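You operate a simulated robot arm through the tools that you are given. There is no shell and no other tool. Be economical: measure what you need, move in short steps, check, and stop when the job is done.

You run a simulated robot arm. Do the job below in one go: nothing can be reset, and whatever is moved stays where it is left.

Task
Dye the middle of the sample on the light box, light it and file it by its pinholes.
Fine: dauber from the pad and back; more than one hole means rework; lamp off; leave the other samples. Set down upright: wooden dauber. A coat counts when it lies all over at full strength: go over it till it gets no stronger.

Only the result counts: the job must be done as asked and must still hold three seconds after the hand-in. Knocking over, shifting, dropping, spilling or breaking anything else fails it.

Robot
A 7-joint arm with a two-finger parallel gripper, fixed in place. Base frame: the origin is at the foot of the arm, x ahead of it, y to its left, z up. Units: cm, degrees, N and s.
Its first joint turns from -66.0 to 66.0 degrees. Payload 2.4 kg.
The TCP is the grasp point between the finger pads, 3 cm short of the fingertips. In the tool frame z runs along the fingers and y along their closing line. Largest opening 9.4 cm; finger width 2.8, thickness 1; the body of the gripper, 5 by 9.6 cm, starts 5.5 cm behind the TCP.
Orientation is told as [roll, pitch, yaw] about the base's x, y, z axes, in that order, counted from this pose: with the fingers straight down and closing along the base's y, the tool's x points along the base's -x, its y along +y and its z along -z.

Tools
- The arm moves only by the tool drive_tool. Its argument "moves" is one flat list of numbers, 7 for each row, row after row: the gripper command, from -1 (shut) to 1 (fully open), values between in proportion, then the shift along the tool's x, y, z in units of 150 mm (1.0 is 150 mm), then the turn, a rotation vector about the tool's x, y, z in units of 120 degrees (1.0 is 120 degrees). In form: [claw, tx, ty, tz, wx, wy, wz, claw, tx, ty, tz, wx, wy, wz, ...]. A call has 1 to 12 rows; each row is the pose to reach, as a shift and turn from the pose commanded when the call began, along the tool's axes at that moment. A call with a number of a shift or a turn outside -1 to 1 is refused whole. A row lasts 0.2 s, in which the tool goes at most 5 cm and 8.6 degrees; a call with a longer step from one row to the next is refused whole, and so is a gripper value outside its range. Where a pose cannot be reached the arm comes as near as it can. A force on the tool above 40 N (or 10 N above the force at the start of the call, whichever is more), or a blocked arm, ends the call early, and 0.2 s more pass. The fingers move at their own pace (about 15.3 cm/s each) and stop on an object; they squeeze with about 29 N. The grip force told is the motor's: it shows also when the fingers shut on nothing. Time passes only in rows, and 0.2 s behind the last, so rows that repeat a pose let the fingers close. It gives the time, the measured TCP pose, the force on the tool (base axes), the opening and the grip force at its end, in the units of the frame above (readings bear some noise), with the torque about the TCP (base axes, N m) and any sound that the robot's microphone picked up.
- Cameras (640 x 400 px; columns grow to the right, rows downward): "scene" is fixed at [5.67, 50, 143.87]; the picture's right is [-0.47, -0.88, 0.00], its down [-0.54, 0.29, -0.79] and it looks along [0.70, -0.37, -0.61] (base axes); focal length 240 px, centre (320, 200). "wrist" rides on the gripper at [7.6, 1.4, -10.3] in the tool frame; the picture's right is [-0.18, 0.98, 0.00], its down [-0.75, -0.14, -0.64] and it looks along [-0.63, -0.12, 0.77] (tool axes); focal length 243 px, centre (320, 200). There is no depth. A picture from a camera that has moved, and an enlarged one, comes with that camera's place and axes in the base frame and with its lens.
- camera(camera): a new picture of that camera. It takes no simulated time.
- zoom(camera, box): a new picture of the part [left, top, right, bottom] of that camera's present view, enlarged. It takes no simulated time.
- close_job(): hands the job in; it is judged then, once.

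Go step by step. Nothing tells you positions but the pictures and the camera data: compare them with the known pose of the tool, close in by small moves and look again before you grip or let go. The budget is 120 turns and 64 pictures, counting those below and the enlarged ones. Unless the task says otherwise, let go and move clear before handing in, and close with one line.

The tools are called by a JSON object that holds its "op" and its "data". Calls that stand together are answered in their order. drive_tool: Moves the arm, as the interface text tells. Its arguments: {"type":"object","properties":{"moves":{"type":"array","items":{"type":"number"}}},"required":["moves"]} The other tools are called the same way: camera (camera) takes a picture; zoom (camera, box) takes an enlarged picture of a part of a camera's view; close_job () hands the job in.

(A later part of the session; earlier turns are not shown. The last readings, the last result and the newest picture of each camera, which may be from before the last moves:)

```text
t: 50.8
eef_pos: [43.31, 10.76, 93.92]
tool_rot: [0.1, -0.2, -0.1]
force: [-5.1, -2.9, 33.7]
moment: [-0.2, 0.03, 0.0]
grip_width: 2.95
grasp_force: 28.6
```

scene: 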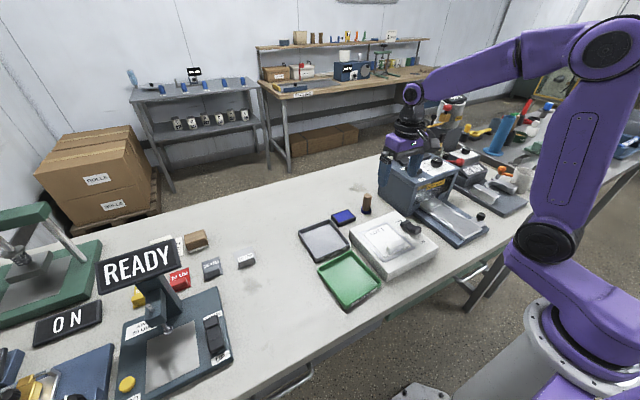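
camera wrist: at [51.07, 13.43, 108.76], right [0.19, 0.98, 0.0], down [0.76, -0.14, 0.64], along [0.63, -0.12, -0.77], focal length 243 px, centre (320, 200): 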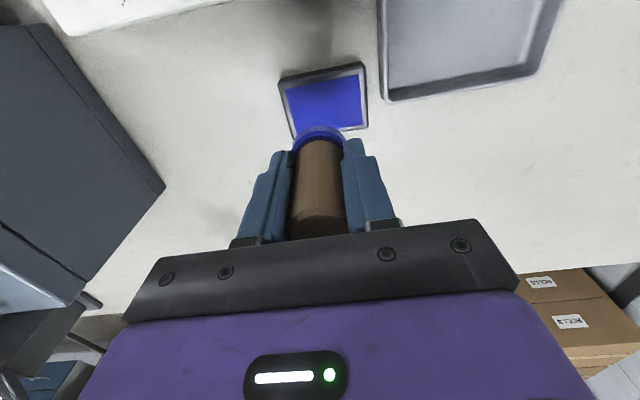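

{"op": "drive_tool", "data": {"moves": [-1, 0, -0.147, -0.04, 0, 0, 0, -1, 0, -0.147, -0.004, 0, 0, 0, -1, 0, -0.147, 0.0, 0, 0, 0, -1, 0, -0.294, -0.04, 0, 0, 0, -1, 0, -0.294, -0.004, 0, 0, 0, -1, 0, -0.294, 0.0, 0, 0, 0, -1, 0.06, -0.147, -0.04, 0, 0, 0, -1, 0.12, 0, -0.04, 0, 0, 0, -1, 0.12, 0, -0.004, 0, 0, 0, -1, 0.12, 0, 0.0, 0, 0, 0]}}

{"op": "drive_tool", "data": {"moves": [-1, 0.06, 0, -0.04, 0, 0, 0, -1, 0.06, 0, -0.004, 0, 0, 0, -1, 0.06, 0, 0.002, 0, 0, 0, -1, 0.06, -0.147, -0.04, 0, 0, 0, -1, 0.06, -0.147, -0.004, 0, 0, 0, -1, 0.06, -0.147, 0.002, 0, 0, 0, -1, 0, -0.147, -0.04, 0, 0, 0, -1, 0, -0.147, -0.004, 0, 0, 0, -1, 0, -0.147, 0.002, 0, 0, 0]}}

{"op": "drive_tool", "data": {"moves": [-1, 0, 0, -0.2, 0, 0, 0, -1, -0.1, 0.1, -0.45, 0, 0, 0, -1, -0.2, 0.22, -0.65, 0, 0, 0, -1, -0.3, 0.22, -0.81, 0, 0, 0, -1, -0.3, 0.22, -0.81, 0, 0, 0]}}

{"op": "zoom", "data": {"camera": "wrist", "box": [220, 0, 340, 96]}}

```text
t: 53.0
eef_pos: [41.47, 10.99, 94.04]
tool_rot: [0.1, -0.1, -0.1]
force: [-7.4, -0.9, 39.5]
moment: [-0.15, 0.05, -0.01]
grip_width: 2.94
grasp_force: 29.4
```

```text
t: 55.0
eef_pos: [41.41, 8.55, 93.9]
tool_rot: [0.1, -0.3, 0.0]
force: [-5.9, -2.2, 38.4]
moment: [-0.11, -0.03, -0.01]
grip_width: 2.95
grasp_force: 29.2
```

```text
t: 56.2
eef_pos: [45.85, 11.96, 105.92]
tool_rot: [0.0, 0.0, 0.0]
force: [-0.9, -0.8, -0.1]
moment: [0.0, -0.02, -0.01]
grip_width: 2.97
grasp_force: 28.9
```

```text
4.17 times, centred on (280, 48) of wrist
camera zoom: at [38.2, 13.36, 116.28], right [0.19, 0.98, 0.0], down [0.75, -0.14, 0.64], along [0.63, -0.12, -0.77], focal length 1011 px, centre (487, 833)
```

zoom: 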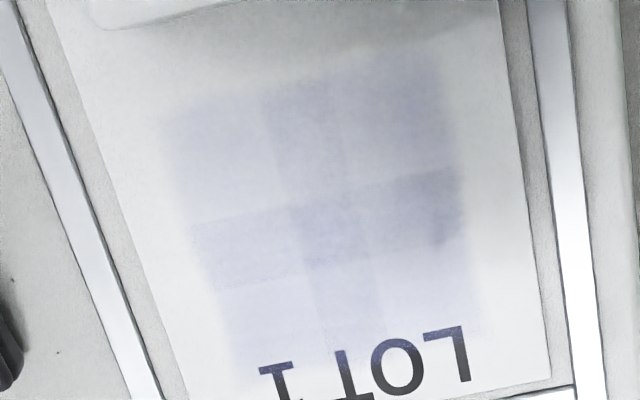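

It's getting stronger everywhere. I'll re-ink and do another pass.

{"op": "drive_tool", "data": {"moves": [-1, -0.3, 0.01, 0, 0, 0, 0, -1, -0.6, 0.02, 0.1, 0, 0, 0, -1, -0.853, 0.02, 0.3, 0, 0, 0, -1, -0.853, 0.02, 0.6, 0, 0, 0, -1, -0.853, 0.02, 0.85, 0, 0, 0, -1, -0.853, 0.02, 0.96, 0, 0, 0, -1, -0.853, 0.02, 0.98, 0, 0, 0, -1, -0.853, 0.02, 0.986, 0, 0, 0, -1, -0.853, 0.02, 0.99, 0, 0, 0]}}

```text
t: 58.2
eef_pos: [58.81, 12.26, 91.1]
tool_rot: [0.1, 0.0, -0.2]
force: [-0.3, -0.6, -1.4]
moment: [0.02, 0.01, -0.02]
grip_width: 2.95
grasp_force: 29.1
```

{"op": "drive_tool", "data": {"moves": [-1, 0, 0, 0.006, 0, 0, 0, -1, 0, 0, 0.012, 0, 0, 0, -1, 0, 0, 0.018, 0, 0, 0, -1, 0, 0, 0.018, 0, 0, 0]}}

```text
t: 59.2
eef_pos: [58.74, 12.18, 90.89]
tool_rot: [0.1, -0.1, -0.1]
force: [-7.6, -0.3, 27.8]
moment: [-0.06, 0.08, -0.02]
grip_width: 2.94
grasp_force: 29.0
```

Re-inked. Returning to the film.

{"op": "drive_tool", "data": {"moves": [-1, 0, 0, -0.2, 0, 0, 0, -1, 0, 0, -0.45, 0, 0, 0, -1, 0.28, 0, -0.45, 0, 0, 0, -1, 0.56, 0, -0.45, 0, 0, 0, -1, 0.84, -0.05, -0.45, 0, 0, 0, -1, 0.987, -0.09, -0.45, 0, 0, 0, -1, 0.987, -0.09, -0.45, 0, 0, 0]}}

```text
t: 60.8
eef_pos: [43.75, 10.74, 97.44]
tool_rot: [0.0, -0.1, -0.1]
force: [0.0, 0.5, -0.5]
moment: [0.01, 0.01, -0.03]
grip_width: 2.94
grasp_force: 28.7
```

{"op": "drive_tool", "data": {"moves": [-1, 0.03, 0, 0.15, 0, 0, 0, -1, 0.03, 0, 0.23, 0, 0, 0, -1, 0.03, 0, 0.242, 0, 0, 0, -1, 0.03, 0, 0.246, 0, 0, 0, -1, 0.03, -0.147, 0.205, 0, 0, 0, -1, 0.03, -0.147, 0.242, 0, 0, 0, -1, 0.03, -0.147, 0.246, 0, 0, 0, -1, 0.03, -0.294, 0.205, 0, 0, 0, -1, 0.03, -0.294, 0.242, 0, 0, 0, -1, 0.03, -0.294, 0.246, 0, 0, 0]}}

{"op": "drive_tool", "data": {"moves": [-1, 0.1, 0, -0.04, 0, 0, 0, -1, 0.1, 0, -0.002, 0, 0, 0, -1, 0.1, 0, 0, 0, 0, 0, -1, 0.1, 0.147, -0.04, 0, 0, 0, -1, 0.1, 0.147, -0.002, 0, 0, 0, -1, 0.1, 0.147, 0, 0, 0, 0, -1, 0.1, 0.294, -0.04, 0, 0, 0, -1, 0.1, 0.294, -0.002, 0, 0, 0, -1, 0.1, 0.294, 0, 0, 0, 0]}}

{"op": "drive_tool", "data": {"moves": [-1, 0.093, 0, -0.04, 0, 0, 0, -1, 0.093, 0, -0.002, 0, 0, 0, -1, 0.093, 0, 0, 0, 0, 0, -1, 0.093, -0.147, -0.04, 0, 0, 0, -1, 0.093, -0.147, -0.002, 0, 0, 0, -1, 0.093, -0.147, 0, 0, 0, 0, -1, 0.093, -0.294, -0.04, 0, 0, 0, -1, 0.093, -0.294, -0.002, 0, 0, 0, -1, 0.093, -0.294, 0, 0, 0, 0]}}

```text
t: 63.0
eef_pos: [43.41, 6.37, 94.09]
tool_rot: [0.0, -0.1, -0.1]
force: [-5.3, -0.1, 21.3]
moment: [0.02, 0.04, -0.02]
grip_width: 2.96
grasp_force: 29.0
```

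```text
t: 65.0
eef_pos: [41.92, 10.85, 93.88]
tool_rot: [0.1, -0.2, 0.1]
force: [-1.5, 2.1, 17.1]
moment: [0.03, -0.02, 0.0]
grip_width: 2.95
grasp_force: 29.6
```

```text
t: 67.0
eef_pos: [40.62, 6.31, 94.01]
tool_rot: [-0.1, -0.2, -0.1]
force: [-6.0, -1.7, 28.3]
moment: [-0.04, 0.03, 0.01]
grip_width: 2.92
grasp_force: 28.9
```

{"op": "drive_tool", "data": {"moves": [-1, 0, 0, -0.2, 0, 0, 0, -1, -0.1, 0.1, -0.45, 0, 0, 0, -1, -0.25, 0.22, -0.65, 0, 0, 0, -1, -0.35, 0.36, -0.81, 0, 0, 0, -1, -0.35, 0.36, -0.81, 0, 0, 0]}}

{"op": "zoom", "data": {"camera": "wrist", "box": [220, 0, 340, 96]}}

```text
t: 68.2
eef_pos: [45.89, 11.9, 106.08]
tool_rot: [0.0, 0.0, 0.0]
force: [0.3, 0.4, -0.7]
moment: [0.0, -0.03, 0.02]
grip_width: 2.96
grasp_force: 29.5
```

```text
4.17 times, centred on (280, 48) of wrist
camera zoom: at [38.18, 13.24, 116.37], right [0.18, 0.98, 0.0], down [0.75, -0.14, 0.64], along [0.63, -0.12, -0.77], focal length 1011 px, centre (487, 833)
```

zoom: 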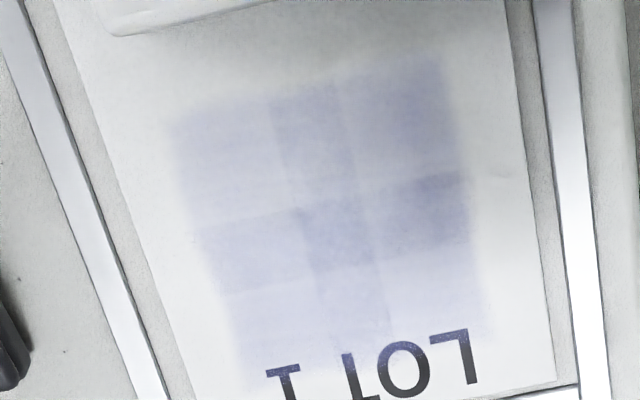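

Definite progress. I'll do another pass straight away, without re-inking, to see whether the ink still carries.

{"op": "drive_tool", "data": {"moves": [-1, 0.1, -0.073, 0.25, 0, 0, 0, -1, 0.173, -0.073, 0.5, 0, 0, 0, -1, 0.173, -0.073, 0.74, 0, 0, 0, -1, 0.173, -0.073, 0.808, 0, 0, 0, -1, 0.173, -0.073, 0.815, 0, 0, 0, -1, 0.173, -0.073, 0.817, 0, 0, 0, -1, 0.173, -0.22, 0.775, 0, 0, 0, -1, 0.173, -0.22, 0.814, 0, 0, 0, -1, 0.173, -0.22, 0.817, 0, 0, 0, -1, 0.173, -0.367, 0.775, 0, 0, 0, -1, 0.173, -0.367, 0.814, 0, 0, 0, -1, 0.173, -0.367, 0.817, 0, 0, 0]}}

{"op": "drive_tool", "data": {"moves": [-1, 0.1, 0, -0.04, 0, 0, 0, -1, 0.1, 0, -0.002, 0, 0, 0, -1, 0.1, 0, 0, 0, 0, 0, -1, 0.1, 0.147, -0.04, 0, 0, 0, -1, 0.1, 0.147, -0.002, 0, 0, 0, -1, 0.1, 0.147, 0, 0, 0, 0, -1, 0.1, 0.294, -0.04, 0, 0, 0, -1, 0.1, 0.294, -0.002, 0, 0, 0, -1, 0.1, 0.294, 0, 0, 0, 0]}}

{"op": "drive_tool", "data": {"moves": [-1, 0.093, 0, -0.04, 0, 0, 0, -1, 0.093, 0, -0.002, 0, 0, 0, -1, 0.093, 0, 0, 0, 0, 0, -1, 0.093, -0.147, -0.04, 0, 0, 0, -1, 0.093, -0.147, -0.002, 0, 0, 0, -1, 0.093, -0.147, 0, 0, 0, 0, -1, 0.093, -0.294, -0.04, 0, 0, 0, -1, 0.093, -0.294, -0.002, 0, 0, 0, -1, 0.093, -0.294, 0, 0, 0, 0]}}

{"op": "drive_tool", "data": {"moves": [-1, 0, 0, -0.2, 0, 0, 0, -1, -0.1, 0.1, -0.45, 0, 0, 0, -1, -0.25, 0.22, -0.65, 0, 0, 0, -1, -0.35, 0.36, -0.81, 0, 0, 0, -1, -0.35, 0.36, -0.81, 0, 0, 0]}}

{"op": "zoom", "data": {"camera": "wrist", "box": [220, 0, 340, 96]}}

```text
t: 70.8
eef_pos: [43.21, 6.26, 93.93]
tool_rot: [0.0, -0.2, -0.1]
force: [-7.6, -1.2, 37.0]
moment: [-0.06, 0.13, 0.02]
grip_width: 2.94
grasp_force: 28.7
```

```text
t: 72.8
eef_pos: [41.58, 10.86, 94.02]
tool_rot: [0.1, -0.1, 0.1]
force: [-7.2, 0.4, 38.9]
moment: [-0.06, 0.12, 0.03]
grip_width: 2.97
grasp_force: 29.2
```

```text
t: 75.0
eef_pos: [40.36, 6.29, 93.89]
tool_rot: [0.0, -0.1, -0.1]
force: [-5.5, -0.1, 20.6]
moment: [-0.02, 0.08, 0.0]
grip_width: 2.94
grasp_force: 29.3
stopped in row 9: the force on the tool passed its limit (the readings are from after the stop); the commanded pose is now the measured one
```

```text
t: 76.2
eef_pos: [45.55, 11.68, 106.17]
tool_rot: [0.0, -0.2, -0.1]
force: [-0.9, 0.1, -0.1]
moment: [0.05, 0.01, 0.03]
grip_width: 2.98
grasp_force: 29.4
```

```text
4.17 times, centred on (280, 48) of wrist
camera zoom: at [37.97, 13.2, 116.42], right [0.19, 0.98, 0.0], down [0.75, -0.14, 0.64], along [0.63, -0.12, -0.77], focal length 1011 px, centre (487, 833)
```

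zoom: 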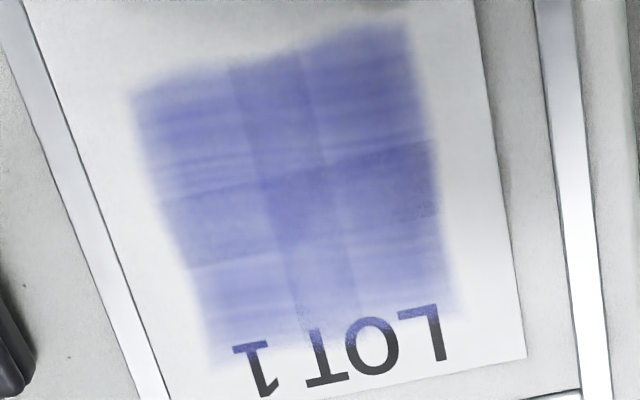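

The coat suddenly got much stronger and shows streaks, so rubbing sideways is what lays it on. The film has crept about 1 cm towards the switch side. I'll use light alternating strokes over its new position.

{"op": "drive_tool", "data": {"moves": [-1, 0.1, -0.1, 0.25, 0, 0, 0, -1, 0.221, -0.1, 0.5, 0, 0, 0, -1, 0.221, -0.1, 0.74, 0, 0, 0, -1, 0.221, -0.1, 0.8, 0, 0, 0, -1, 0.221, -0.1, 0.808, 0, 0, 0, -1, 0.221, -0.23, 0.808, 0, 0, 0, -1, 0.221, -0.366, 0.808, 0, 0, 0, -1, 0.221, -0.23, 0.808, 0, 0, 0, -1, 0.221, -0.1, 0.808, 0, 0, 0, -1, 0.221, -0.1, 0.75, 0, 0, 0]}}

{"op": "drive_tool", "data": {"moves": [-1, 0, 0, -0.2, 0, 0, 0, -1, -0.1, 0.05, -0.45, 0, 0, 0, -1, -0.221, 0.1, -0.65, 0, 0, 0, -1, -0.221, 0.1, -0.75, 0, 0, 0, -1, -0.221, 0.1, -0.75, 0, 0, 0]}}

{"op": "zoom", "data": {"camera": "wrist", "box": [220, 0, 340, 96]}}

```text
t: 78.4
eef_pos: [42.3, 10.21, 94.65]
tool_rot: [0.1, 0.0, -0.1]
force: [-1.1, -0.9, -0.5]
moment: [-0.01, -0.03, 0.0]
grip_width: 2.92
grasp_force: 28.7
```

```text
t: 79.6
eef_pos: [45.69, 11.75, 106.12]
tool_rot: [0.0, -0.1, -0.1]
force: [0.1, -0.1, -0.4]
moment: [-0.01, -0.04, 0.03]
grip_width: 2.93
grasp_force: 29.5
```

```text
4.17 times, centred on (280, 48) of wrist
camera zoom: at [37.91, 13.15, 116.38], right [0.19, 0.98, 0.0], down [0.75, -0.14, 0.64], along [0.63, -0.12, -0.77], focal length 1011 px, centre (487, 833)
```

zoom: 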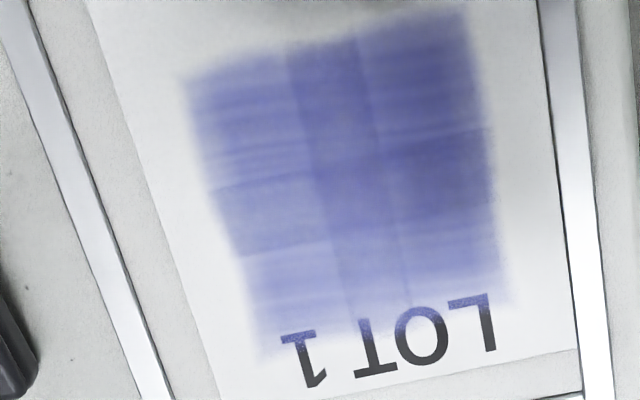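

The film slides along with the dauber, so strokes only drag it. I'll go back to straight presses, now centred on the film's current place, about (40.2, 9.5).

{"op": "drive_tool", "data": {"moves": [-1, 0.1, 0.007, 0.25, 0, 0, 0, -1, 0.227, 0.007, 0.5, 0, 0, 0, -1, 0.227, 0.007, 0.74, 0, 0, 0, -1, 0.227, 0.007, 0.808, 0, 0, 0, -1, 0.227, 0.007, 0.813, 0, 0, 0, -1, 0.227, -0.14, 0.74, 0, 0, 0, -1, 0.227, -0.14, 0.808, 0, 0, 0, -1, 0.227, -0.14, 0.813, 0, 0, 0, -1, 0.227, -0.293, 0.74, 0, 0, 0, -1, 0.227, -0.293, 0.808, 0, 0, 0, -1, 0.227, -0.293, 0.813, 0, 0, 0]}}

{"op": "drive_tool", "data": {"moves": [-1, 0.11, 0, -0.07, 0, 0, 0, -1, 0.11, 0, -0.004, 0, 0, 0, -1, 0.11, 0, 0, 0, 0, 0, -1, 0.11, 0.147, -0.07, 0, 0, 0, -1, 0.11, 0.147, -0.004, 0, 0, 0, -1, 0.11, 0.147, 0, 0, 0, 0, -1, 0.11, 0.294, -0.07, 0, 0, 0, -1, 0.11, 0.294, -0.004, 0, 0, 0, -1, 0.11, 0.294, 0, 0, 0, 0]}}

{"op": "drive_tool", "data": {"moves": [-1, 0.08, 0, -0.07, 0, 0, 0, -1, 0.08, 0, -0.004, 0, 0, 0, -1, 0.08, 0, 0, 0, 0, 0, -1, 0.08, -0.147, -0.07, 0, 0, 0, -1, 0.08, -0.147, -0.004, 0, 0, 0, -1, 0.08, -0.147, 0, 0, 0, 0, -1, 0.08, -0.294, -0.07, 0, 0, 0, -1, 0.08, -0.294, -0.004, 0, 0, 0, -1, 0.08, -0.294, 0, 0, 0, 0, -1, 0.08, -0.294, -0.07, 0, 0, 0]}}

{"op": "drive_tool", "data": {"moves": [-1, 0, 0, -0.2, 0, 0, 0, -1, -0.1, 0.1, -0.45, 0, 0, 0, -1, -0.3, 0.22, -0.65, 0, 0, 0, -1, -0.41, 0.28, -0.74, 0, 0, 0, -1, -0.41, 0.28, -0.74, 0, 0, 0]}}

{"op": "zoom", "data": {"camera": "wrist", "box": [220, 0, 340, 96]}}

```text
t: 82.0
eef_pos: [42.16, 7.3, 93.89]
tool_rot: [0.1, -0.2, -0.1]
force: [-6.3, 1.2, 28.3]
moment: [0.07, 0.17, 0.03]
grip_width: 2.94
grasp_force: 28.4
```

```text
t: 84.0
eef_pos: [40.57, 11.78, 93.89]
tool_rot: [0.1, -0.2, -0.1]
force: [-5.2, 0.5, 30.7]
moment: [-0.13, 0.11, 0.0]
grip_width: 2.94
grasp_force: 29.7
```

```text
t: 86.2
eef_pos: [39.49, 7.28, 94.83]
tool_rot: [0.0, -0.1, -0.2]
force: [-0.6, 0.7, -0.6]
moment: [-0.03, 0.03, -0.03]
grip_width: 2.98
grasp_force: 28.7
```

```text
t: 87.4
eef_pos: [45.57, 11.48, 106.06]
tool_rot: [0.0, 0.0, -0.1]
force: [-0.3, 0.4, -0.2]
moment: [-0.02, -0.01, -0.04]
grip_width: 2.95
grasp_force: 29.0
```

```text
4.17 times, centred on (280, 48) of wrist
camera zoom: at [37.87, 12.98, 116.35], right [0.19, 0.98, 0.0], down [0.75, -0.14, 0.64], along [0.63, -0.12, -0.77], focal length 1011 px, centre (487, 833)
```

zoom: 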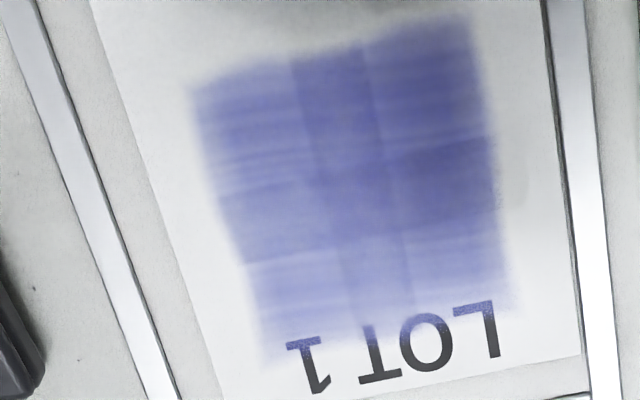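

Only a slight gain and some pale streaks remain. I'll re-ink and then try firmer short presses.

{"op": "drive_tool", "data": {"moves": [-1, -0.3, 0.01, 0, 0, 0, 0, -1, -0.6, 0.03, 0.1, 0, 0, 0, -1, -0.873, 0.053, 0.25, 0, 0, 0, -1, -0.873, 0.053, 0.55, 0, 0, 0, -1, -0.873, 0.053, 0.8, 0, 0, 0, -1, -0.873, 0.053, 0.93, 0, 0, 0, -1, -0.873, 0.053, 0.98, 0, 0, 0, -1, -0.873, 0.053, 0.99, 0, 0, 0, -1, -0.873, 0.053, 0.996, 0, 0, 0]}}

{"op": "drive_tool", "data": {"moves": [-1, 0, 0, 0.004, 0, 0, 0, -1, 0, 0, 0.008, 0, 0, 0, -1, 0, 0, 0.012, 0, 0, 0, -1, 0, 0, 0.015, 0, 0, 0]}}

```text
t: 89.4
eef_pos: [58.73, 12.28, 91.1]
tool_rot: [0.0, -0.1, -0.1]
force: [-0.4, 0.3, -1.1]
moment: [0.01, 0.01, 0.02]
grip_width: 2.96
grasp_force: 28.8
```

```text
t: 90.4
eef_pos: [58.66, 12.27, 91.01]
tool_rot: [0.1, -0.2, -0.2]
force: [-5.2, -1.2, 16.8]
moment: [-0.06, 0.13, -0.02]
grip_width: 2.95
grasp_force: 28.6
```

Re-inked with about 17 N. Back over the film.

{"op": "drive_tool", "data": {"moves": [-1, 0, 0, -0.2, 0, 0, 0, -1, 0, 0, -0.45, 0, 0, 0, -1, 0.28, 0, -0.45, 0, 0, 0, -1, 0.56, -0.06, -0.45, 0, 0, 0, -1, 0.84, -0.12, -0.45, 0, 0, 0, -1, 0.987, -0.187, -0.45, 0, 0, 0, -1, 0.987, -0.187, -0.45, 0, 0, 0]}}

```text
t: 92.0
eef_pos: [43.83, 9.41, 97.69]
tool_rot: [0.0, -0.1, 0.0]
force: [0.4, -0.3, 0.2]
moment: [0.0, 0.01, -0.04]
grip_width: 2.95
grasp_force: 28.9
```

{"op": "drive_tool", "data": {"moves": [-1, 0.113, 0.153, 0.1, 0, 0, 0, -1, 0.113, 0.153, 0.23, 0, 0, 0, -1, 0.113, 0.153, 0.249, 0, 0, 0, -1, 0.113, 0.153, 0.251, 0, 0, 0, -1, 0.113, 0, 0.21, 0, 0, 0, -1, 0.113, 0, 0.249, 0, 0, 0, -1, 0.113, 0, 0.251, 0, 0, 0, -1, 0.113, -0.153, 0.21, 0, 0, 0, -1, 0.113, -0.153, 0.249, 0, 0, 0, -1, 0.113, -0.153, 0.251, 0, 0, 0]}}

{"op": "drive_tool", "data": {"moves": [-1, 0.11, 0, -0.04, 0, 0, 0, -1, 0.11, 0, -0.002, 0, 0, 0, -1, 0.11, 0, 0, 0, 0, 0, -1, 0.11, 0.153, -0.04, 0, 0, 0, -1, 0.11, 0.153, -0.002, 0, 0, 0, -1, 0.11, 0.153, 0, 0, 0, 0, -1, 0.11, 0.306, -0.04, 0, 0, 0, -1, 0.11, 0.306, -0.002, 0, 0, 0, -1, 0.11, 0.306, 0, 0, 0, 0]}}

{"op": "drive_tool", "data": {"moves": [-1, 0.08, 0, -0.04, 0, 0, 0, -1, 0.08, 0, -0.002, 0, 0, 0, -1, 0.08, 0, 0, 0, 0, 0, -1, 0.08, -0.153, -0.04, 0, 0, 0, -1, 0.08, -0.153, -0.002, 0, 0, 0, -1, 0.08, -0.153, 0, 0, 0, 0, -1, 0.08, -0.306, -0.04, 0, 0, 0, -1, 0.08, -0.306, -0.002, 0, 0, 0, -1, 0.08, -0.306, 0, 0, 0, 0, -1, 0.08, -0.306, -0.07, 0, 0, 0]}}

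{"op": "drive_tool", "data": {"moves": [-1, 0, 0, -0.2, 0, 0, 0, -1, -0.1, 0.1, -0.45, 0, 0, 0, -1, -0.3, 0.22, -0.65, 0, 0, 0, -1, -0.41, 0.28, -0.74, 0, 0, 0, -1, -0.41, 0.28, -0.74, 0, 0, 0]}}

{"op": "zoom", "data": {"camera": "wrist", "box": [220, 0, 340, 96]}}

```text
t: 94.3
eef_pos: [42.09, 7.12, 93.95]
tool_rot: [0.3, -0.3, -0.1]
force: [-4.8, -0.1, 17.3]
moment: [-0.02, 0.16, -0.02]
grip_width: 2.94
grasp_force: 28.8
stopped in row 10: the force on the tool passed its limit (the readings are from after the stop); the commanded pose is now the measured one
```

```text
t: 96.3
eef_pos: [40.49, 11.78, 93.95]
tool_rot: [0.1, -0.4, 0.0]
force: [-4.2, -0.9, 25.7]
moment: [-0.14, 0.15, 0.03]
grip_width: 2.96
grasp_force: 28.8
```

```text
t: 98.5
eef_pos: [39.32, 7.2, 95.04]
tool_rot: [0.1, -0.2, -0.1]
force: [0.1, -0.1, -0.4]
moment: [0.01, 0.0, -0.03]
grip_width: 2.96
grasp_force: 29.1
```

```text
t: 99.7
eef_pos: [45.44, 11.33, 106.03]
tool_rot: [0.1, -0.3, 0.0]
force: [0.0, 0.6, -1.1]
moment: [-0.02, -0.02, 0.0]
grip_width: 2.95
grasp_force: 29.2
```

```text
4.17 times, centred on (280, 48) of wrist
camera zoom: at [37.8, 12.78, 116.33], right [0.19, 0.98, 0.0], down [0.75, -0.14, 0.64], along [0.63, -0.12, -0.76], focal length 1011 px, centre (487, 833)
```

zoom: 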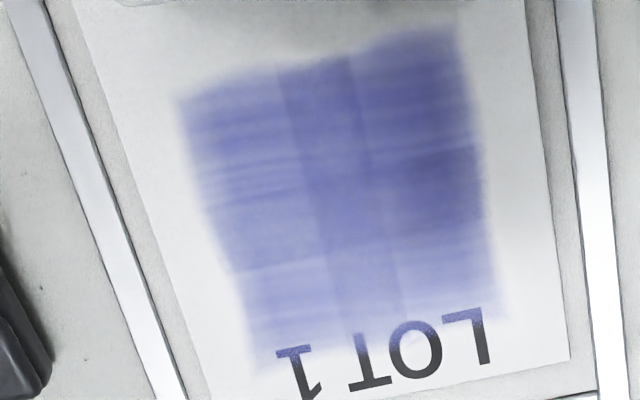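

The coat is evening out, and the row by LOT 1 is the palest. I'll press that row more, then the other rows.

{"op": "drive_tool", "data": {"moves": [-1, 0.08, 0, 0.25, 0, 0, 0, -1, 0.166, -0.008, 0.5, 0, 0, 0, -1, 0.166, -0.008, 0.74, 0, 0, 0, -1, 0.166, -0.008, 0.81, 0, 0, 0, -1, 0.166, -0.008, 0.815, 0, 0, 0, -1, 0.166, -0.168, 0.77, 0, 0, 0, -1, 0.166, -0.168, 0.812, 0, 0, 0, -1, 0.166, -0.168, 0.815, 0, 0, 0, -1, 0.166, -0.328, 0.77, 0, 0, 0, -1, 0.166, -0.328, 0.812, 0, 0, 0, -1, 0.166, -0.328, 0.815, 0, 0, 0]}}

{"op": "drive_tool", "data": {"moves": [-1, -0.04, 0, -0.04, 0, 0, 0, -1, -0.04, 0, -0.002, 0, 0, 0, -1, -0.04, 0, 0, 0, 0, 0, -1, -0.04, 0.16, -0.04, 0, 0, 0, -1, -0.04, 0.16, -0.002, 0, 0, 0, -1, -0.04, 0.16, 0, 0, 0, 0, -1, -0.04, 0.32, -0.04, 0, 0, 0, -1, -0.04, 0.32, -0.002, 0, 0, 0, -1, -0.04, 0.32, 0, 0, 0, 0]}}

{"op": "drive_tool", "data": {"moves": [-1, 0.12, 0, -0.04, 0, 0, 0, -1, 0.12, 0, -0.002, 0, 0, 0, -1, 0.12, 0, 0, 0, 0, 0, -1, 0.12, -0.16, -0.04, 0, 0, 0, -1, 0.12, -0.16, -0.002, 0, 0, 0, -1, 0.12, -0.16, 0, 0, 0, 0, -1, 0.12, -0.32, -0.04, 0, 0, 0, -1, 0.12, -0.32, -0.002, 0, 0, 0, -1, 0.12, -0.32, 0, 0, 0, 0]}}

{"op": "drive_tool", "data": {"moves": [-1, 0.16, 0, -0.04, 0, 0, 0, -1, 0.16, 0, -0.002, 0, 0, 0, -1, 0.16, 0, 0, 0, 0, 0, -1, 0.16, 0.16, -0.04, 0, 0, 0, -1, 0.16, 0.16, -0.002, 0, 0, 0, -1, 0.16, 0.16, 0, 0, 0, 0, -1, 0.16, 0.32, -0.04, 0, 0, 0, -1, 0.16, 0.32, -0.002, 0, 0, 0, -1, 0.16, 0.32, 0, 0, 0, 0]}}

{"op": "drive_tool", "data": {"moves": [-1, 0, 0, -0.2, 0, 0, 0, -1, -0.1, 0, -0.45, 0, 0, 0, -1, -0.3, 0, -0.65, 0, 0, 0, -1, -0.4, 0, -0.81, 0, 0, 0, -1, -0.4, 0, -0.81, 0, 0, 0]}}

{"op": "zoom", "data": {"camera": "wrist", "box": [220, 0, 340, 96]}}

```text
t: 102.1
eef_pos: [42.97, 6.39, 93.87]
tool_rot: [0.1, -0.3, -0.1]
force: [-5.6, -2.0, 34.4]
moment: [-0.08, 0.21, 0.0]
grip_width: 2.97
grasp_force: 29.0
```

```text
t: 104.1
eef_pos: [43.61, 11.32, 93.88]
tool_rot: [0.1, -0.4, -0.1]
force: [-3.1, 1.8, 20.8]
moment: [-0.01, 0.2, -0.01]
grip_width: 2.97
grasp_force: 28.6
```

```text
t: 106.1
eef_pos: [41.9, 6.32, 93.81]
tool_rot: [0.1, -0.5, -0.1]
force: [-4.0, -1.0, 31.3]
moment: [-0.02, 0.2, 0.06]
grip_width: 2.96
grasp_force: 28.9
```

```text
t: 106.8
eef_pos: [39.56, 6.52, 93.92]
tool_rot: [0.1, -0.3, -0.1]
force: [-6.2, -0.9, 19.1]
moment: [-0.03, 0.15, 0.04]
grip_width: 2.93
grasp_force: 28.7
stopped in row 3: the force on the tool passed its limit (the readings are from after the stop); the commanded pose is now the measured one
```

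```text
t: 108.0
eef_pos: [45.42, 6.47, 105.97]
tool_rot: [0.1, -0.3, -0.1]
force: [-0.5, 0.0, 0.3]
moment: [0.01, -0.01, 0.01]
grip_width: 2.96
grasp_force: 29.0
```

```text
4.17 times, centred on (280, 48) of wrist
camera zoom: at [37.81, 7.82, 116.33], right [0.19, 0.98, 0.0], down [0.75, -0.14, 0.65], along [0.63, -0.12, -0.76], focal length 1011 px, centre (487, 833)
```

zoom: 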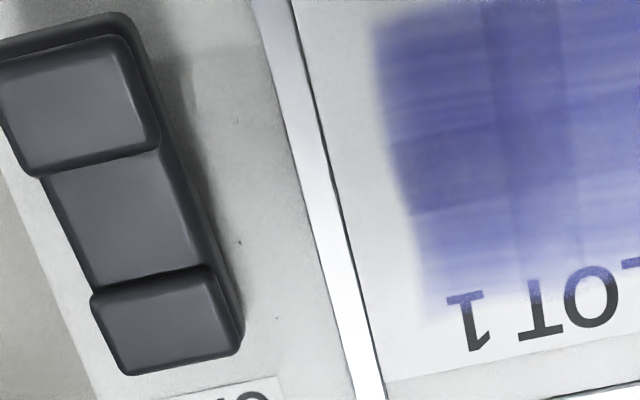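

{"op": "zoom", "data": {"camera": "wrist", "box": [270, 0, 390, 96]}}

```text
4.17 times, centred on (330, 48) of wrist
camera zoom: at [37.81, 7.82, 116.33], right [0.19, 0.98, 0.0], down [0.75, -0.14, 0.65], along [0.63, -0.12, -0.76], focal length 1011 px, centre (278, 833)
```

zoom: 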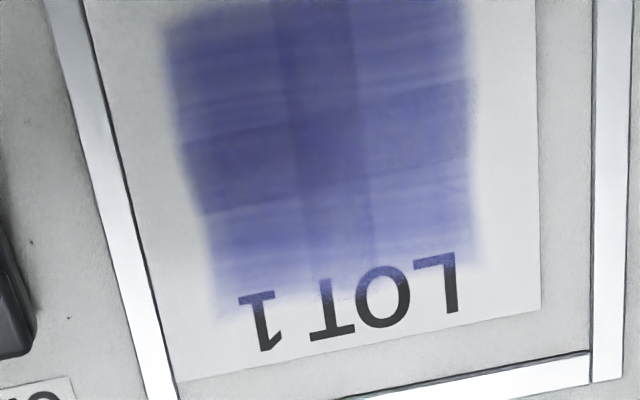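

It's noticeably darker, with the LOT-side row and high-y column still a bit lighter. Another pass, shifted to match the film.

{"op": "drive_tool", "data": {"moves": [-1, 0.08, 0, 0.25, 0, 0, 0, -1, 0.19, -0.02, 0.5, 0, 0, 0, -1, 0.19, -0.02, 0.74, 0, 0, 0, -1, 0.19, -0.02, 0.81, 0, 0, 0, -1, 0.19, -0.02, 0.815, 0, 0, 0, -1, 0.19, 0.132, 0.77, 0, 0, 0, -1, 0.19, 0.132, 0.812, 0, 0, 0, -1, 0.19, 0.132, 0.815, 0, 0, 0, -1, 0.19, 0.292, 0.77, 0, 0, 0, -1, 0.19, 0.292, 0.812, 0, 0, 0, -1, 0.19, 0.292, 0.815, 0, 0, 0]}}

{"op": "drive_tool", "data": {"moves": [-1, 0.1, 0, -0.04, 0, 0, 0, -1, 0.1, 0, -0.002, 0, 0, 0, -1, 0.1, 0, 0, 0, 0, 0, -1, 0.1, -0.16, -0.04, 0, 0, 0, -1, 0.1, -0.16, -0.002, 0, 0, 0, -1, 0.1, -0.16, 0, 0, 0, 0, -1, 0.1, -0.312, -0.04, 0, 0, 0, -1, 0.1, -0.312, -0.002, 0, 0, 0, -1, 0.1, -0.312, 0, 0, 0, 0]}}

{"op": "drive_tool", "data": {"moves": [-1, 0.1, 0, -0.04, 0, 0, 0, -1, 0.1, 0, -0.004, 0, 0, 0, -1, 0.1, 0, -0.003, 0, 0, 0, -1, 0.1, 0.16, -0.04, 0, 0, 0, -1, 0.1, 0.16, -0.004, 0, 0, 0, -1, 0.1, 0.16, -0.003, 0, 0, 0, -1, 0.1, 0.312, -0.04, 0, 0, 0, -1, 0.1, 0.312, -0.004, 0, 0, 0, -1, 0.1, 0.312, -0.003, 0, 0, 0]}}

{"op": "drive_tool", "data": {"moves": [-1, 0, 0, -0.2, 0, 0, 0, -1, -0.1, 0, -0.45, 0, 0, 0, -1, -0.3, 0, -0.65, 0, 0, 0, -1, -0.4, 0, -0.81, 0, 0, 0, -1, -0.4, 0, -0.81, 0, 0, 0]}}

{"op": "zoom", "data": {"camera": "wrist", "box": [220, 0, 340, 96]}}

```text
t: 110.5
eef_pos: [42.61, 11.0, 93.88]
tool_rot: [0.1, -0.5, -0.1]
force: [-7.0, -0.5, 39.7]
moment: [-0.09, 0.35, 0.0]
grip_width: 2.96
grasp_force: 29.2
```

```text
t: 112.5
eef_pos: [41.12, 6.18, 94.03]
tool_rot: [0.0, -0.4, -0.2]
force: [-6.2, -2.9, 29.1]
moment: [-0.1, 0.22, 0.03]
grip_width: 2.96
grasp_force: 29.1
```

```text
t: 114.5
eef_pos: [39.58, 10.78, 93.93]
tool_rot: [0.1, -0.4, -0.1]
force: [-4.2, -1.2, 28.1]
moment: [-0.11, 0.16, -0.02]
grip_width: 2.92
grasp_force: 29.6
```

```text
t: 115.7
eef_pos: [45.53, 10.72, 106.08]
tool_rot: [0.1, -0.3, -0.1]
force: [0.4, -0.6, 0.0]
moment: [0.0, 0.01, -0.02]
grip_width: 2.95
grasp_force: 29.2
```

```text
4.17 times, centred on (280, 48) of wrist
camera zoom: at [37.89, 12.22, 116.26], right [0.19, 0.98, 0.0], down [0.75, -0.14, 0.65], along [0.63, -0.12, -0.76], focal length 1011 px, centre (487, 833)
```

zoom: 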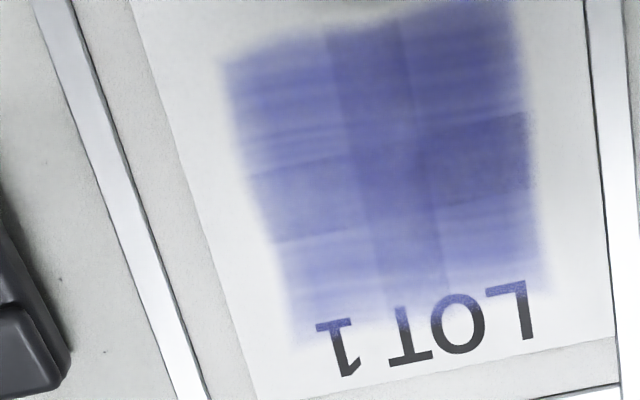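

Still building. I'll re-ink and do more full passes before the next look.

{"op": "drive_tool", "data": {"moves": [-1, -0.3, 0.03, 0, 0, 0, 0, -1, -0.6, 0.06, 0.1, 0, 0, 0, -1, -0.866, 0.093, 0.25, 0, 0, 0, -1, -0.866, 0.093, 0.55, 0, 0, 0, -1, -0.866, 0.093, 0.8, 0, 0, 0, -1, -0.866, 0.093, 0.93, 0, 0, 0, -1, -0.866, 0.093, 0.98, 0, 0, 0, -1, -0.866, 0.093, 0.99, 0, 0, 0, -1, -0.866, 0.093, 0.996, 0, 0, 0]}}

{"op": "drive_tool", "data": {"moves": [-1, 0, 0, 0.004, 0, 0, 0, -1, 0, 0, 0.008, 0, 0, 0, -1, 0, 0, 0.012, 0, 0, 0, -1, 0, 0, 0.015, 0, 0, 0]}}

```text
t: 117.7
eef_pos: [58.62, 12.2, 91.16]
tool_rot: [0.1, -0.3, -0.1]
force: [0.3, -0.5, 0.0]
moment: [0.0, 0.0, 0.01]
grip_width: 2.96
grasp_force: 29.0
```

```text
t: 118.7
eef_pos: [58.61, 12.25, 90.95]
tool_rot: [0.1, -0.2, 0.0]
force: [-0.5, 0.1, 1.4]
moment: [-0.03, 0.04, 0.04]
grip_width: 2.97
grasp_force: 28.7
```

{"op": "drive_tool", "data": {"moves": [-1, 0, 0, 0.005, 0, 0, 0, -1, 0, 0, 0.009, 0, 0, 0, -1, 0, 0, 0.009, 0, 0, 0, -1, 0, 0, 0.009, 0, 0, 0]}}

{"op": "drive_tool", "data": {"moves": [-1, 0, 0, -0.2, 0, 0, 0, -1, 0, 0, -0.45, 0, 0, 0, -1, 0.28, 0, -0.45, 0, 0, 0, -1, 0.56, -0.06, -0.45, 0, 0, 0, -1, 0.84, -0.12, -0.45, 0, 0, 0, -1, 0.987, -0.187, -0.45, 0, 0, 0, -1, 0.987, -0.187, -0.45, 0, 0, 0]}}

```text
t: 119.7
eef_pos: [58.66, 12.12, 90.99]
tool_rot: [0.1, -0.5, -0.1]
force: [-3.1, -1.2, 24.0]
moment: [-0.14, 0.2, -0.01]
grip_width: 2.95
grasp_force: 29.2
```

```text
t: 121.2
eef_pos: [43.72, 9.28, 97.43]
tool_rot: [0.1, -0.4, -0.1]
force: [0.2, 0.2, -0.2]
moment: [0.0, 0.0, -0.02]
grip_width: 2.98
grasp_force: 28.3
```

Re-inked well. Running another full pass.

{"op": "drive_tool", "data": {"moves": [-1, 0.1, 0.163, 0.1, 0, 0, 0, -1, 0.1, 0.163, 0.22, 0, 0, 0, -1, 0.1, 0.163, 0.238, 0, 0, 0, -1, 0.1, 0.163, 0.24, 0, 0, 0, -1, 0.1, 0.003, 0.2, 0, 0, 0, -1, 0.1, 0.003, 0.238, 0, 0, 0, -1, 0.1, 0.003, 0.24, 0, 0, 0, -1, 0.1, -0.157, 0.2, 0, 0, 0, -1, 0.1, -0.157, 0.238, 0, 0, 0, -1, 0.1, -0.157, 0.24, 0, 0, 0]}}

{"op": "drive_tool", "data": {"moves": [-1, 0.09, 0, -0.04, 0, 0, 0, -1, 0.09, 0, -0.002, 0, 0, 0, -1, 0.09, 0, 0, 0, 0, 0, -1, 0.09, 0.16, -0.04, 0, 0, 0, -1, 0.09, 0.16, -0.002, 0, 0, 0, -1, 0.09, 0.16, 0, 0, 0, 0, -1, 0.09, 0.32, -0.04, 0, 0, 0, -1, 0.09, 0.32, -0.002, 0, 0, 0, -1, 0.09, 0.32, 0, 0, 0, 0]}}

{"op": "drive_tool", "data": {"moves": [-1, 0.09, 0, -0.04, 0, 0, 0, -1, 0.09, 0, -0.004, 0, 0, 0, -1, 0.09, 0, -0.002, 0, 0, 0, -1, 0.09, -0.16, -0.04, 0, 0, 0, -1, 0.09, -0.16, -0.004, 0, 0, 0, -1, 0.09, -0.16, -0.002, 0, 0, 0, -1, 0.09, -0.32, -0.04, 0, 0, 0, -1, 0.09, -0.32, -0.004, 0, 0, 0, -1, 0.09, -0.32, -0.002, 0, 0, 0]}}

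{"op": "drive_tool", "data": {"moves": [-1, 0, 0, -0.2, 0, 0, 0, -1, -0.1, 0.1, -0.45, 0, 0, 0, -1, -0.3, 0.2, -0.65, 0, 0, 0, -1, -0.41, 0.25, -0.81, 0, 0, 0, -1, -0.41, 0.25, -0.81, 0, 0, 0]}}

{"op": "zoom", "data": {"camera": "wrist", "box": [220, 0, 340, 96]}}

```text
t: 123.5
eef_pos: [42.24, 6.99, 93.99]
tool_rot: [0.1, -0.3, -0.2]
force: [-1.6, -3.6, 13.2]
moment: [-0.14, 0.08, 0.02]
grip_width: 2.95
grasp_force: 29.0
```

```text
t: 125.5
eef_pos: [40.92, 11.9, 93.92]
tool_rot: [0.1, -0.4, -0.1]
force: [-3.9, -1.4, 21.1]
moment: [-0.11, 0.16, -0.02]
grip_width: 2.95
grasp_force: 29.5
```

```text
t: 127.5
eef_pos: [39.5, 6.97, 93.95]
tool_rot: [0.1, -0.2, -0.1]
force: [-2.9, -0.9, 17.4]
moment: [-0.02, 0.13, -0.02]
grip_width: 2.96
grasp_force: 28.9
```

```text
t: 128.7
eef_pos: [45.7, 10.7, 106.08]
tool_rot: [0.1, -0.3, -0.2]
force: [-0.2, -0.1, 0.5]
moment: [-0.01, 0.02, 0.0]
grip_width: 2.95
grasp_force: 28.9
```

```text
4.17 times, centred on (280, 48) of wrist
camera zoom: at [37.96, 12.2, 116.46], right [0.19, 0.98, 0.0], down [0.75, -0.14, 0.65], along [0.63, -0.12, -0.76], focal length 1011 px, centre (487, 833)
```

zoom: 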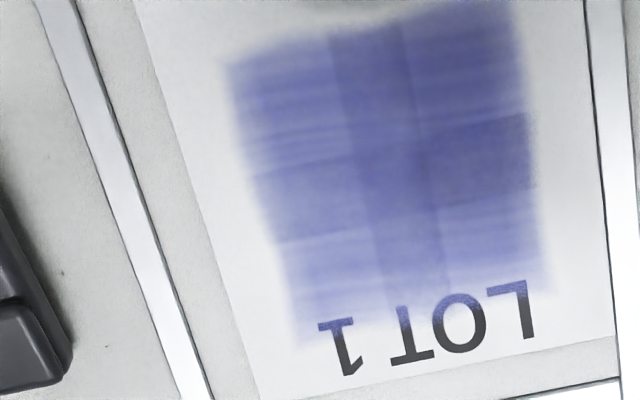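

The film stayed put and the coat barely changed, and the darker cross looks like overlap between four quadrant patches. I'll do one firmer vertical pass over the four quadrants to see if it gets any stronger.

{"op": "drive_tool", "data": {"moves": [-1, 0.1, 0.01, 0.25, 0, 0, 0, -1, 0.237, 0.03, 0.5, 0, 0, 0, -1, 0.237, 0.03, 0.74, 0, 0, 0, -1, 0.237, 0.03, 0.812, 0, 0, 0, -1, 0.237, 0.03, 0.817, 0, 0, 0, -1, 0.237, 0.03, 0.817, 0, 0, 0, -1, 0.237, 0.03, 0.75, 0, 0, 0, -1, 0.237, -0.17, 0.75, 0, 0, 0, -1, 0.237, -0.17, 0.812, 0, 0, 0, -1, 0.237, -0.17, 0.817, 0, 0, 0, -1, 0.237, -0.17, 0.817, 0, 0, 0]}}

{"op": "drive_tool", "data": {"moves": [-1, 0, 0, -0.06, 0, 0, 0, -1, 0.17, 0, -0.06, 0, 0, 0, -1, 0.17, 0, -0.004, 0, 0, 0, -1, 0.17, 0, 0, 0, 0, 0, -1, 0.17, 0, 0, 0, 0, 0, -1, 0.17, 0, -0.06, 0, 0, 0, -1, 0.17, 0.2, -0.06, 0, 0, 0, -1, 0.17, 0.2, -0.004, 0, 0, 0, -1, 0.17, 0.2, 0, 0, 0, 0, -1, 0.17, 0.2, 0, 0, 0, 0]}}

{"op": "drive_tool", "data": {"moves": [-1, 0, 0, -0.2, 0, 0, 0, -1, -0.1, 0, -0.45, 0, 0, 0, -1, -0.3, -0.02, -0.65, 0, 0, 0, -1, -0.41, -0.03, -0.815, 0, 0, 0, -1, -0.41, -0.03, -0.815, 0, 0, 0]}}

{"op": "zoom", "data": {"camera": "wrist", "box": [220, 0, 340, 96]}}

```text
t: 131.2
eef_pos: [42.15, 8.21, 93.97]
tool_rot: [0.1, -0.3, -0.1]
force: [-5.5, -0.9, 15.5]
moment: [-0.04, 0.23, 0.0]
grip_width: 2.94
grasp_force: 29.2
stopped in row 11: the force on the tool passed its limit (the readings are from after the stop); the commanded pose is now the measured one
```

```text
t: 133.4
eef_pos: [39.78, 11.36, 93.94]
tool_rot: [0.3, -0.6, 0.0]
force: [-2.4, -0.9, 29.7]
moment: [-0.15, 0.15, 0.0]
grip_width: 2.94
grasp_force: 29.1
```

```text
t: 134.6
eef_pos: [45.74, 10.61, 106.17]
tool_rot: [0.1, -0.4, -0.3]
force: [0.6, -0.2, -1.0]
moment: [0.01, 0.01, -0.06]
grip_width: 2.95
grasp_force: 29.0
```

```text
4.17 times, centred on (280, 48) of wrist
camera zoom: at [38.09, 12.18, 116.41], right [0.19, 0.98, 0.0], down [0.75, -0.14, 0.65], along [0.64, -0.12, -0.76], focal length 1011 px, centre (487, 833)
```

zoom: 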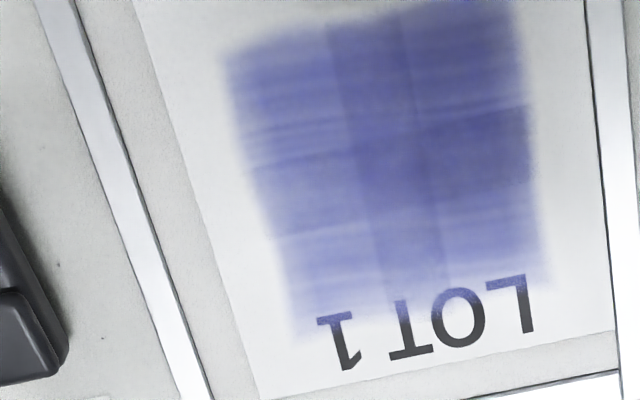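

A slight gain in the LOT-side row. I'll give each quadrant several firm vertical presses.

{"op": "drive_tool", "data": {"moves": [-1, 0.1, 0.01, 0.25, 0, 0, 0, -1, 0.277, 0.01, 0.5, 0, 0, 0, -1, 0.277, 0.01, 0.74, 0, 0, 0, -1, 0.277, 0.01, 0.815, 0, 0, 0, -1, 0.277, 0.01, 0.822, 0, 0, 0, -1, 0.277, 0.01, 0.79, 0, 0, 0, -1, 0.277, 0.01, 0.815, 0, 0, 0, -1, 0.277, 0.01, 0.822, 0, 0, 0, -1, 0.277, 0.01, 0.79, 0, 0, 0, -1, 0.277, 0.01, 0.815, 0, 0, 0, -1, 0.277, 0.01, 0.822, 0, 0, 0, -1, 0.277, 0.01, 0.75, 0, 0, 0]}}

{"op": "drive_tool", "data": {"moves": [-1, 0, -0.17, 0, 0, 0, 0, -1, 0, -0.17, 0.065, 0, 0, 0, -1, 0, -0.17, 0.072, 0, 0, 0, -1, 0, -0.17, 0.04, 0, 0, 0, -1, 0, -0.17, 0.065, 0, 0, 0, -1, 0, -0.17, 0.072, 0, 0, 0, -1, 0, -0.17, 0.04, 0, 0, 0, -1, 0, -0.17, 0.065, 0, 0, 0, -1, 0, -0.17, 0.072, 0, 0, 0, -1, 0, -0.17, 0, 0, 0, 0]}}

{"op": "drive_tool", "data": {"moves": [-1, 0.13, 0, 0, 0, 0, 0, -1, 0.13, 0, 0.065, 0, 0, 0, -1, 0.13, 0, 0.072, 0, 0, 0, -1, 0.13, 0, 0.04, 0, 0, 0, -1, 0.13, 0, 0.065, 0, 0, 0, -1, 0.13, 0, 0.072, 0, 0, 0, -1, 0.13, 0, 0.04, 0, 0, 0, -1, 0.13, 0, 0.065, 0, 0, 0, -1, 0.13, 0, 0.072, 0, 0, 0, -1, 0.13, 0, 0, 0, 0, 0]}}

{"op": "drive_tool", "data": {"moves": [-1, 0, 0.17, 0, 0, 0, 0, -1, 0, 0.17, 0.065, 0, 0, 0, -1, 0, 0.17, 0.072, 0, 0, 0, -1, 0, 0.17, 0.04, 0, 0, 0, -1, 0, 0.17, 0.065, 0, 0, 0, -1, 0, 0.17, 0.072, 0, 0, 0, -1, 0, 0.17, 0.04, 0, 0, 0, -1, 0, 0.17, 0.065, 0, 0, 0, -1, 0, 0.17, 0.072, 0, 0, 0, -1, 0, 0.17, 0, 0, 0, 0]}}

{"op": "drive_tool", "data": {"moves": [-1, 0, 0, -0.2, 0, 0, 0, -1, -0.1, 0, -0.45, 0, 0, 0, -1, -0.3, 0, -0.65, 0, 0, 0, -1, -0.407, 0, -0.75, 0, 0, 0, -1, -0.407, 0, -0.75, 0, 0, 0]}}

{"op": "zoom", "data": {"camera": "wrist", "box": [220, 0, 340, 96]}}

```text
t: 136.4
eef_pos: [41.63, 10.92, 93.96]
tool_rot: [0.1, -0.5, -0.1]
force: [-4.8, -2.3, 17.4]
moment: [-0.08, 0.21, 0.01]
grip_width: 2.96
grasp_force: 29.0
stopped in row 9: the force on the tool passed its limit (the readings are from after the stop); the commanded pose is now the measured one
```

```text
t: 136.9
eef_pos: [41.73, 8.72, 94.0]
tool_rot: [0.4, -1.0, -0.1]
force: [-5.7, 1.3, 20.4]
moment: [-0.07, 0.31, -0.01]
grip_width: 2.96
grasp_force: 28.6
stopped in row 2: the force on the tool passed its limit (the readings are from after the stop); the commanded pose is now the measured one
```

```text
t: 137.4
eef_pos: [40.5, 8.77, 93.92]
tool_rot: [0.4, -1.9, -0.1]
force: [-4.9, -0.7, 20.5]
moment: [-0.42, 0.19, -0.11]
grip_width: 2.95
grasp_force: 28.9
stopped in row 2: the force on the tool passed its limit (the readings are from after the stop); the commanded pose is now the measured one
```

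```text
t: 137.9
eef_pos: [40.43, 11.17, 93.89]
tool_rot: [0.4, -2.0, -0.1]
force: [-4.2, -2.8, 21.3]
moment: [-0.49, 0.26, -0.07]
grip_width: 2.94
grasp_force: 29.2
stopped in row 2: the force on the tool passed its limit (the readings are from after the stop); the commanded pose is now the measured one
```

```text
t: 139.1
eef_pos: [46.22, 11.06, 105.32]
tool_rot: [0.4, -1.8, -0.1]
force: [-0.4, -0.7, -0.2]
moment: [0.01, -0.02, 0.0]
grip_width: 2.95
grasp_force: 28.6
```

```text
4.17 times, centred on (280, 48) of wrist
camera zoom: at [38.31, 12.47, 115.46], right [0.19, 0.98, 0.01], down [0.73, -0.15, 0.67], along [0.66, -0.11, -0.75], focal length 1011 px, centre (487, 833)
```

zoom: 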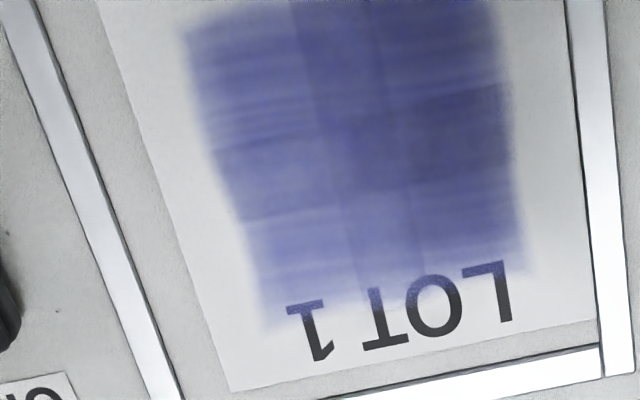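

Rubbing while in contact clearly strengthens it. The tool has tilted by 2°, so I'll level it first and then do controlled strokes, one call at a time.

{"op": "drive_tool", "data": {"moves": [-1, 0, 0, 0, 0.002, 0.008, 0, -1, 0, 0, 0, 0.003, 0.016, 0.001, -1, 0, 0, 0, 0.003, 0.016, 0.001]}}

```text
t: 139.9
eef_pos: [46.26, 10.97, 105.28]
tool_rot: [0.1, 0.1, -0.2]
force: [0.1, 0.6, -1.1]
moment: [0.01, 0.02, 0.0]
grip_width: 2.94
grasp_force: 28.9
```

{"op": "drive_tool", "data": {"moves": [-1, 0.1, 0.02, 0.25, 0, 0, 0, -1, 0.27, 0.035, 0.5, 0, 0, 0, -1, 0.27, 0.035, 0.7, 0, 0, 0, -1, 0.27, 0.035, 0.755, 0, 0, 0, -1, 0.27, 0.035, 0.76, 0, 0, 0, -1, 0.27, -0.1, 0.76, 0, 0, 0, -1, 0.27, -0.245, 0.76, 0, 0, 0, -1, 0.27, -0.1, 0.76, 0, 0, 0, -1, 0.27, 0.035, 0.76, 0, 0, 0]}}

```text
t: 141.9
eef_pos: [42.29, 11.49, 93.87]
tool_rot: [0.1, -0.1, -0.3]
force: [1.3, -9.9, 25.0]
moment: [-0.44, -0.09, 0.03]
grip_width: 2.97
grasp_force: 29.1
```

Good controlled contact at 25 N. Continuing the strokes over the next lanes.

{"op": "drive_tool", "data": {"moves": [-1, 0.08, 0, 0, 0, 0, 0, -1, 0.08, -0.14, 0, 0, 0, 0, -1, 0.08, -0.28, 0, 0, 0, 0, -1, 0.08, -0.14, 0, 0, 0, 0, -1, 0.08, 0, 0, 0, 0, 0, -1, 0.16, 0, 0, 0, 0, 0, -1, 0.16, -0.14, 0, 0, 0, 0, -1, 0.16, -0.28, 0, 0, 0, 0, -1, 0.16, -0.14, 0, 0, 0, 0, -1, 0.16, 0, 0, 0, 0, 0]}}

```text
t: 144.1
eef_pos: [39.75, 11.48, 93.85]
tool_rot: [0.1, 0.0, -0.2]
force: [-0.2, -13.7, 34.7]
moment: [-0.67, -0.14, -0.03]
grip_width: 2.98
grasp_force: 29.1
```

{"op": "drive_tool", "data": {"moves": [-1, 0, 0, -0.2, 0, 0, 0, -1, -0.1, 0, -0.45, 0, 0, 0, -1, -0.3, -0.02, -0.65, 0, 0, 0, -1, -0.4, -0.03, -0.815, 0, 0, 0, -1, -0.4, -0.03, -0.815, 0, 0, 0]}}

{"op": "zoom", "data": {"camera": "wrist", "box": [220, 0, 340, 96]}}

```text
t: 145.3
eef_pos: [45.89, 11.07, 106.18]
tool_rot: [0.1, 0.0, -0.2]
force: [-0.5, -0.3, -0.7]
moment: [0.0, 0.0, 0.0]
grip_width: 2.97
grasp_force: 28.4
```

```text
4.17 times, centred on (280, 48) of wrist
camera zoom: at [38.25, 12.57, 116.5], right [0.19, 0.98, 0.0], down [0.75, -0.15, 0.64], along [0.63, -0.12, -0.77], focal length 1011 px, centre (487, 833)
```

zoom: 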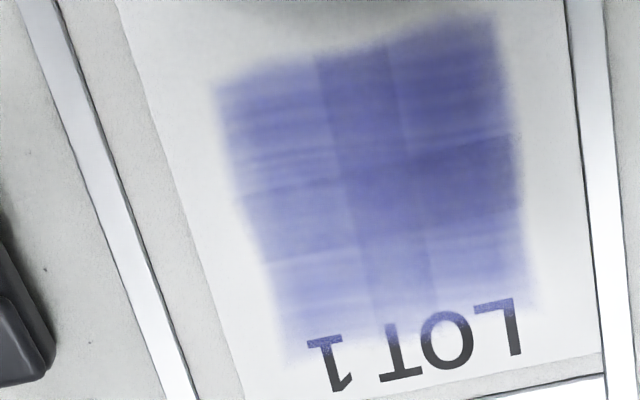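

The last passes show no visible gain, so it may be at full strength. To rule out a dry dauber, I'll take a reference picture, re-ink, do one more pass and compare.

{"op": "zoom", "data": {"camera": "scene", "box": [355, 205, 415, 253]}}

{"op": "drive_tool", "data": {"moves": [-1, -0.3, 0.03, 0, 0, 0, 0, -1, -0.6, 0.06, 0.1, 0, 0, 0, -1, -0.855, 0.08, 0.25, 0, 0, 0, -1, -0.855, 0.08, 0.55, 0, 0, 0, -1, -0.855, 0.08, 0.8, 0, 0, 0, -1, -0.855, 0.08, 0.93, 0, 0, 0, -1, -0.855, 0.08, 0.98, 0, 0, 0, -1, -0.855, 0.08, 0.99, 0, 0, 0, -1, -0.855, 0.08, 0.996, 0, 0, 0]}}

```text
8.33 times, centred on (385, 229) of scene
camera zoom: at [5.67, 50.0, 143.87], right [-0.47, -0.88, 0.0], down [-0.54, 0.29, -0.79], along [0.7, -0.37, -0.61], focal length 2004 px, centre (-222, -42)
```

zoom: 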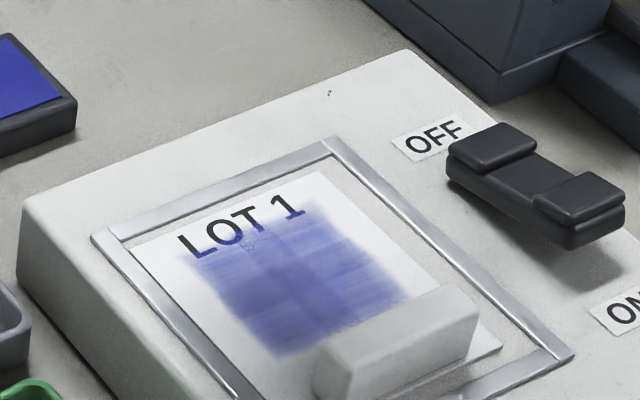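

```text
t: 147.3
eef_pos: [58.64, 12.21, 91.22]
tool_rot: [0.2, 0.1, -0.2]
force: [0.2, 0.2, -1.3]
moment: [0.02, -0.02, -0.02]
grip_width: 2.98
grasp_force: 28.4
```

{"op": "drive_tool", "data": {"moves": [-1, 0, 0, 0.01, 0, 0, 0, -1, 0, 0, 0.016, 0, 0, 0, -1, 0, 0, 0.02, 0, 0, 0, -1, 0, 0, 0.024, 0, 0, 0, -1, 0, 0, 0.024, 0, 0, 0]}}

```text
t: 148.5
eef_pos: [58.7, 12.38, 90.92]
tool_rot: [0.1, -0.3, -0.3]
force: [-5.4, -1.7, 22.2]
moment: [-0.13, 0.23, -0.01]
grip_width: 2.93
grasp_force: 28.6
```

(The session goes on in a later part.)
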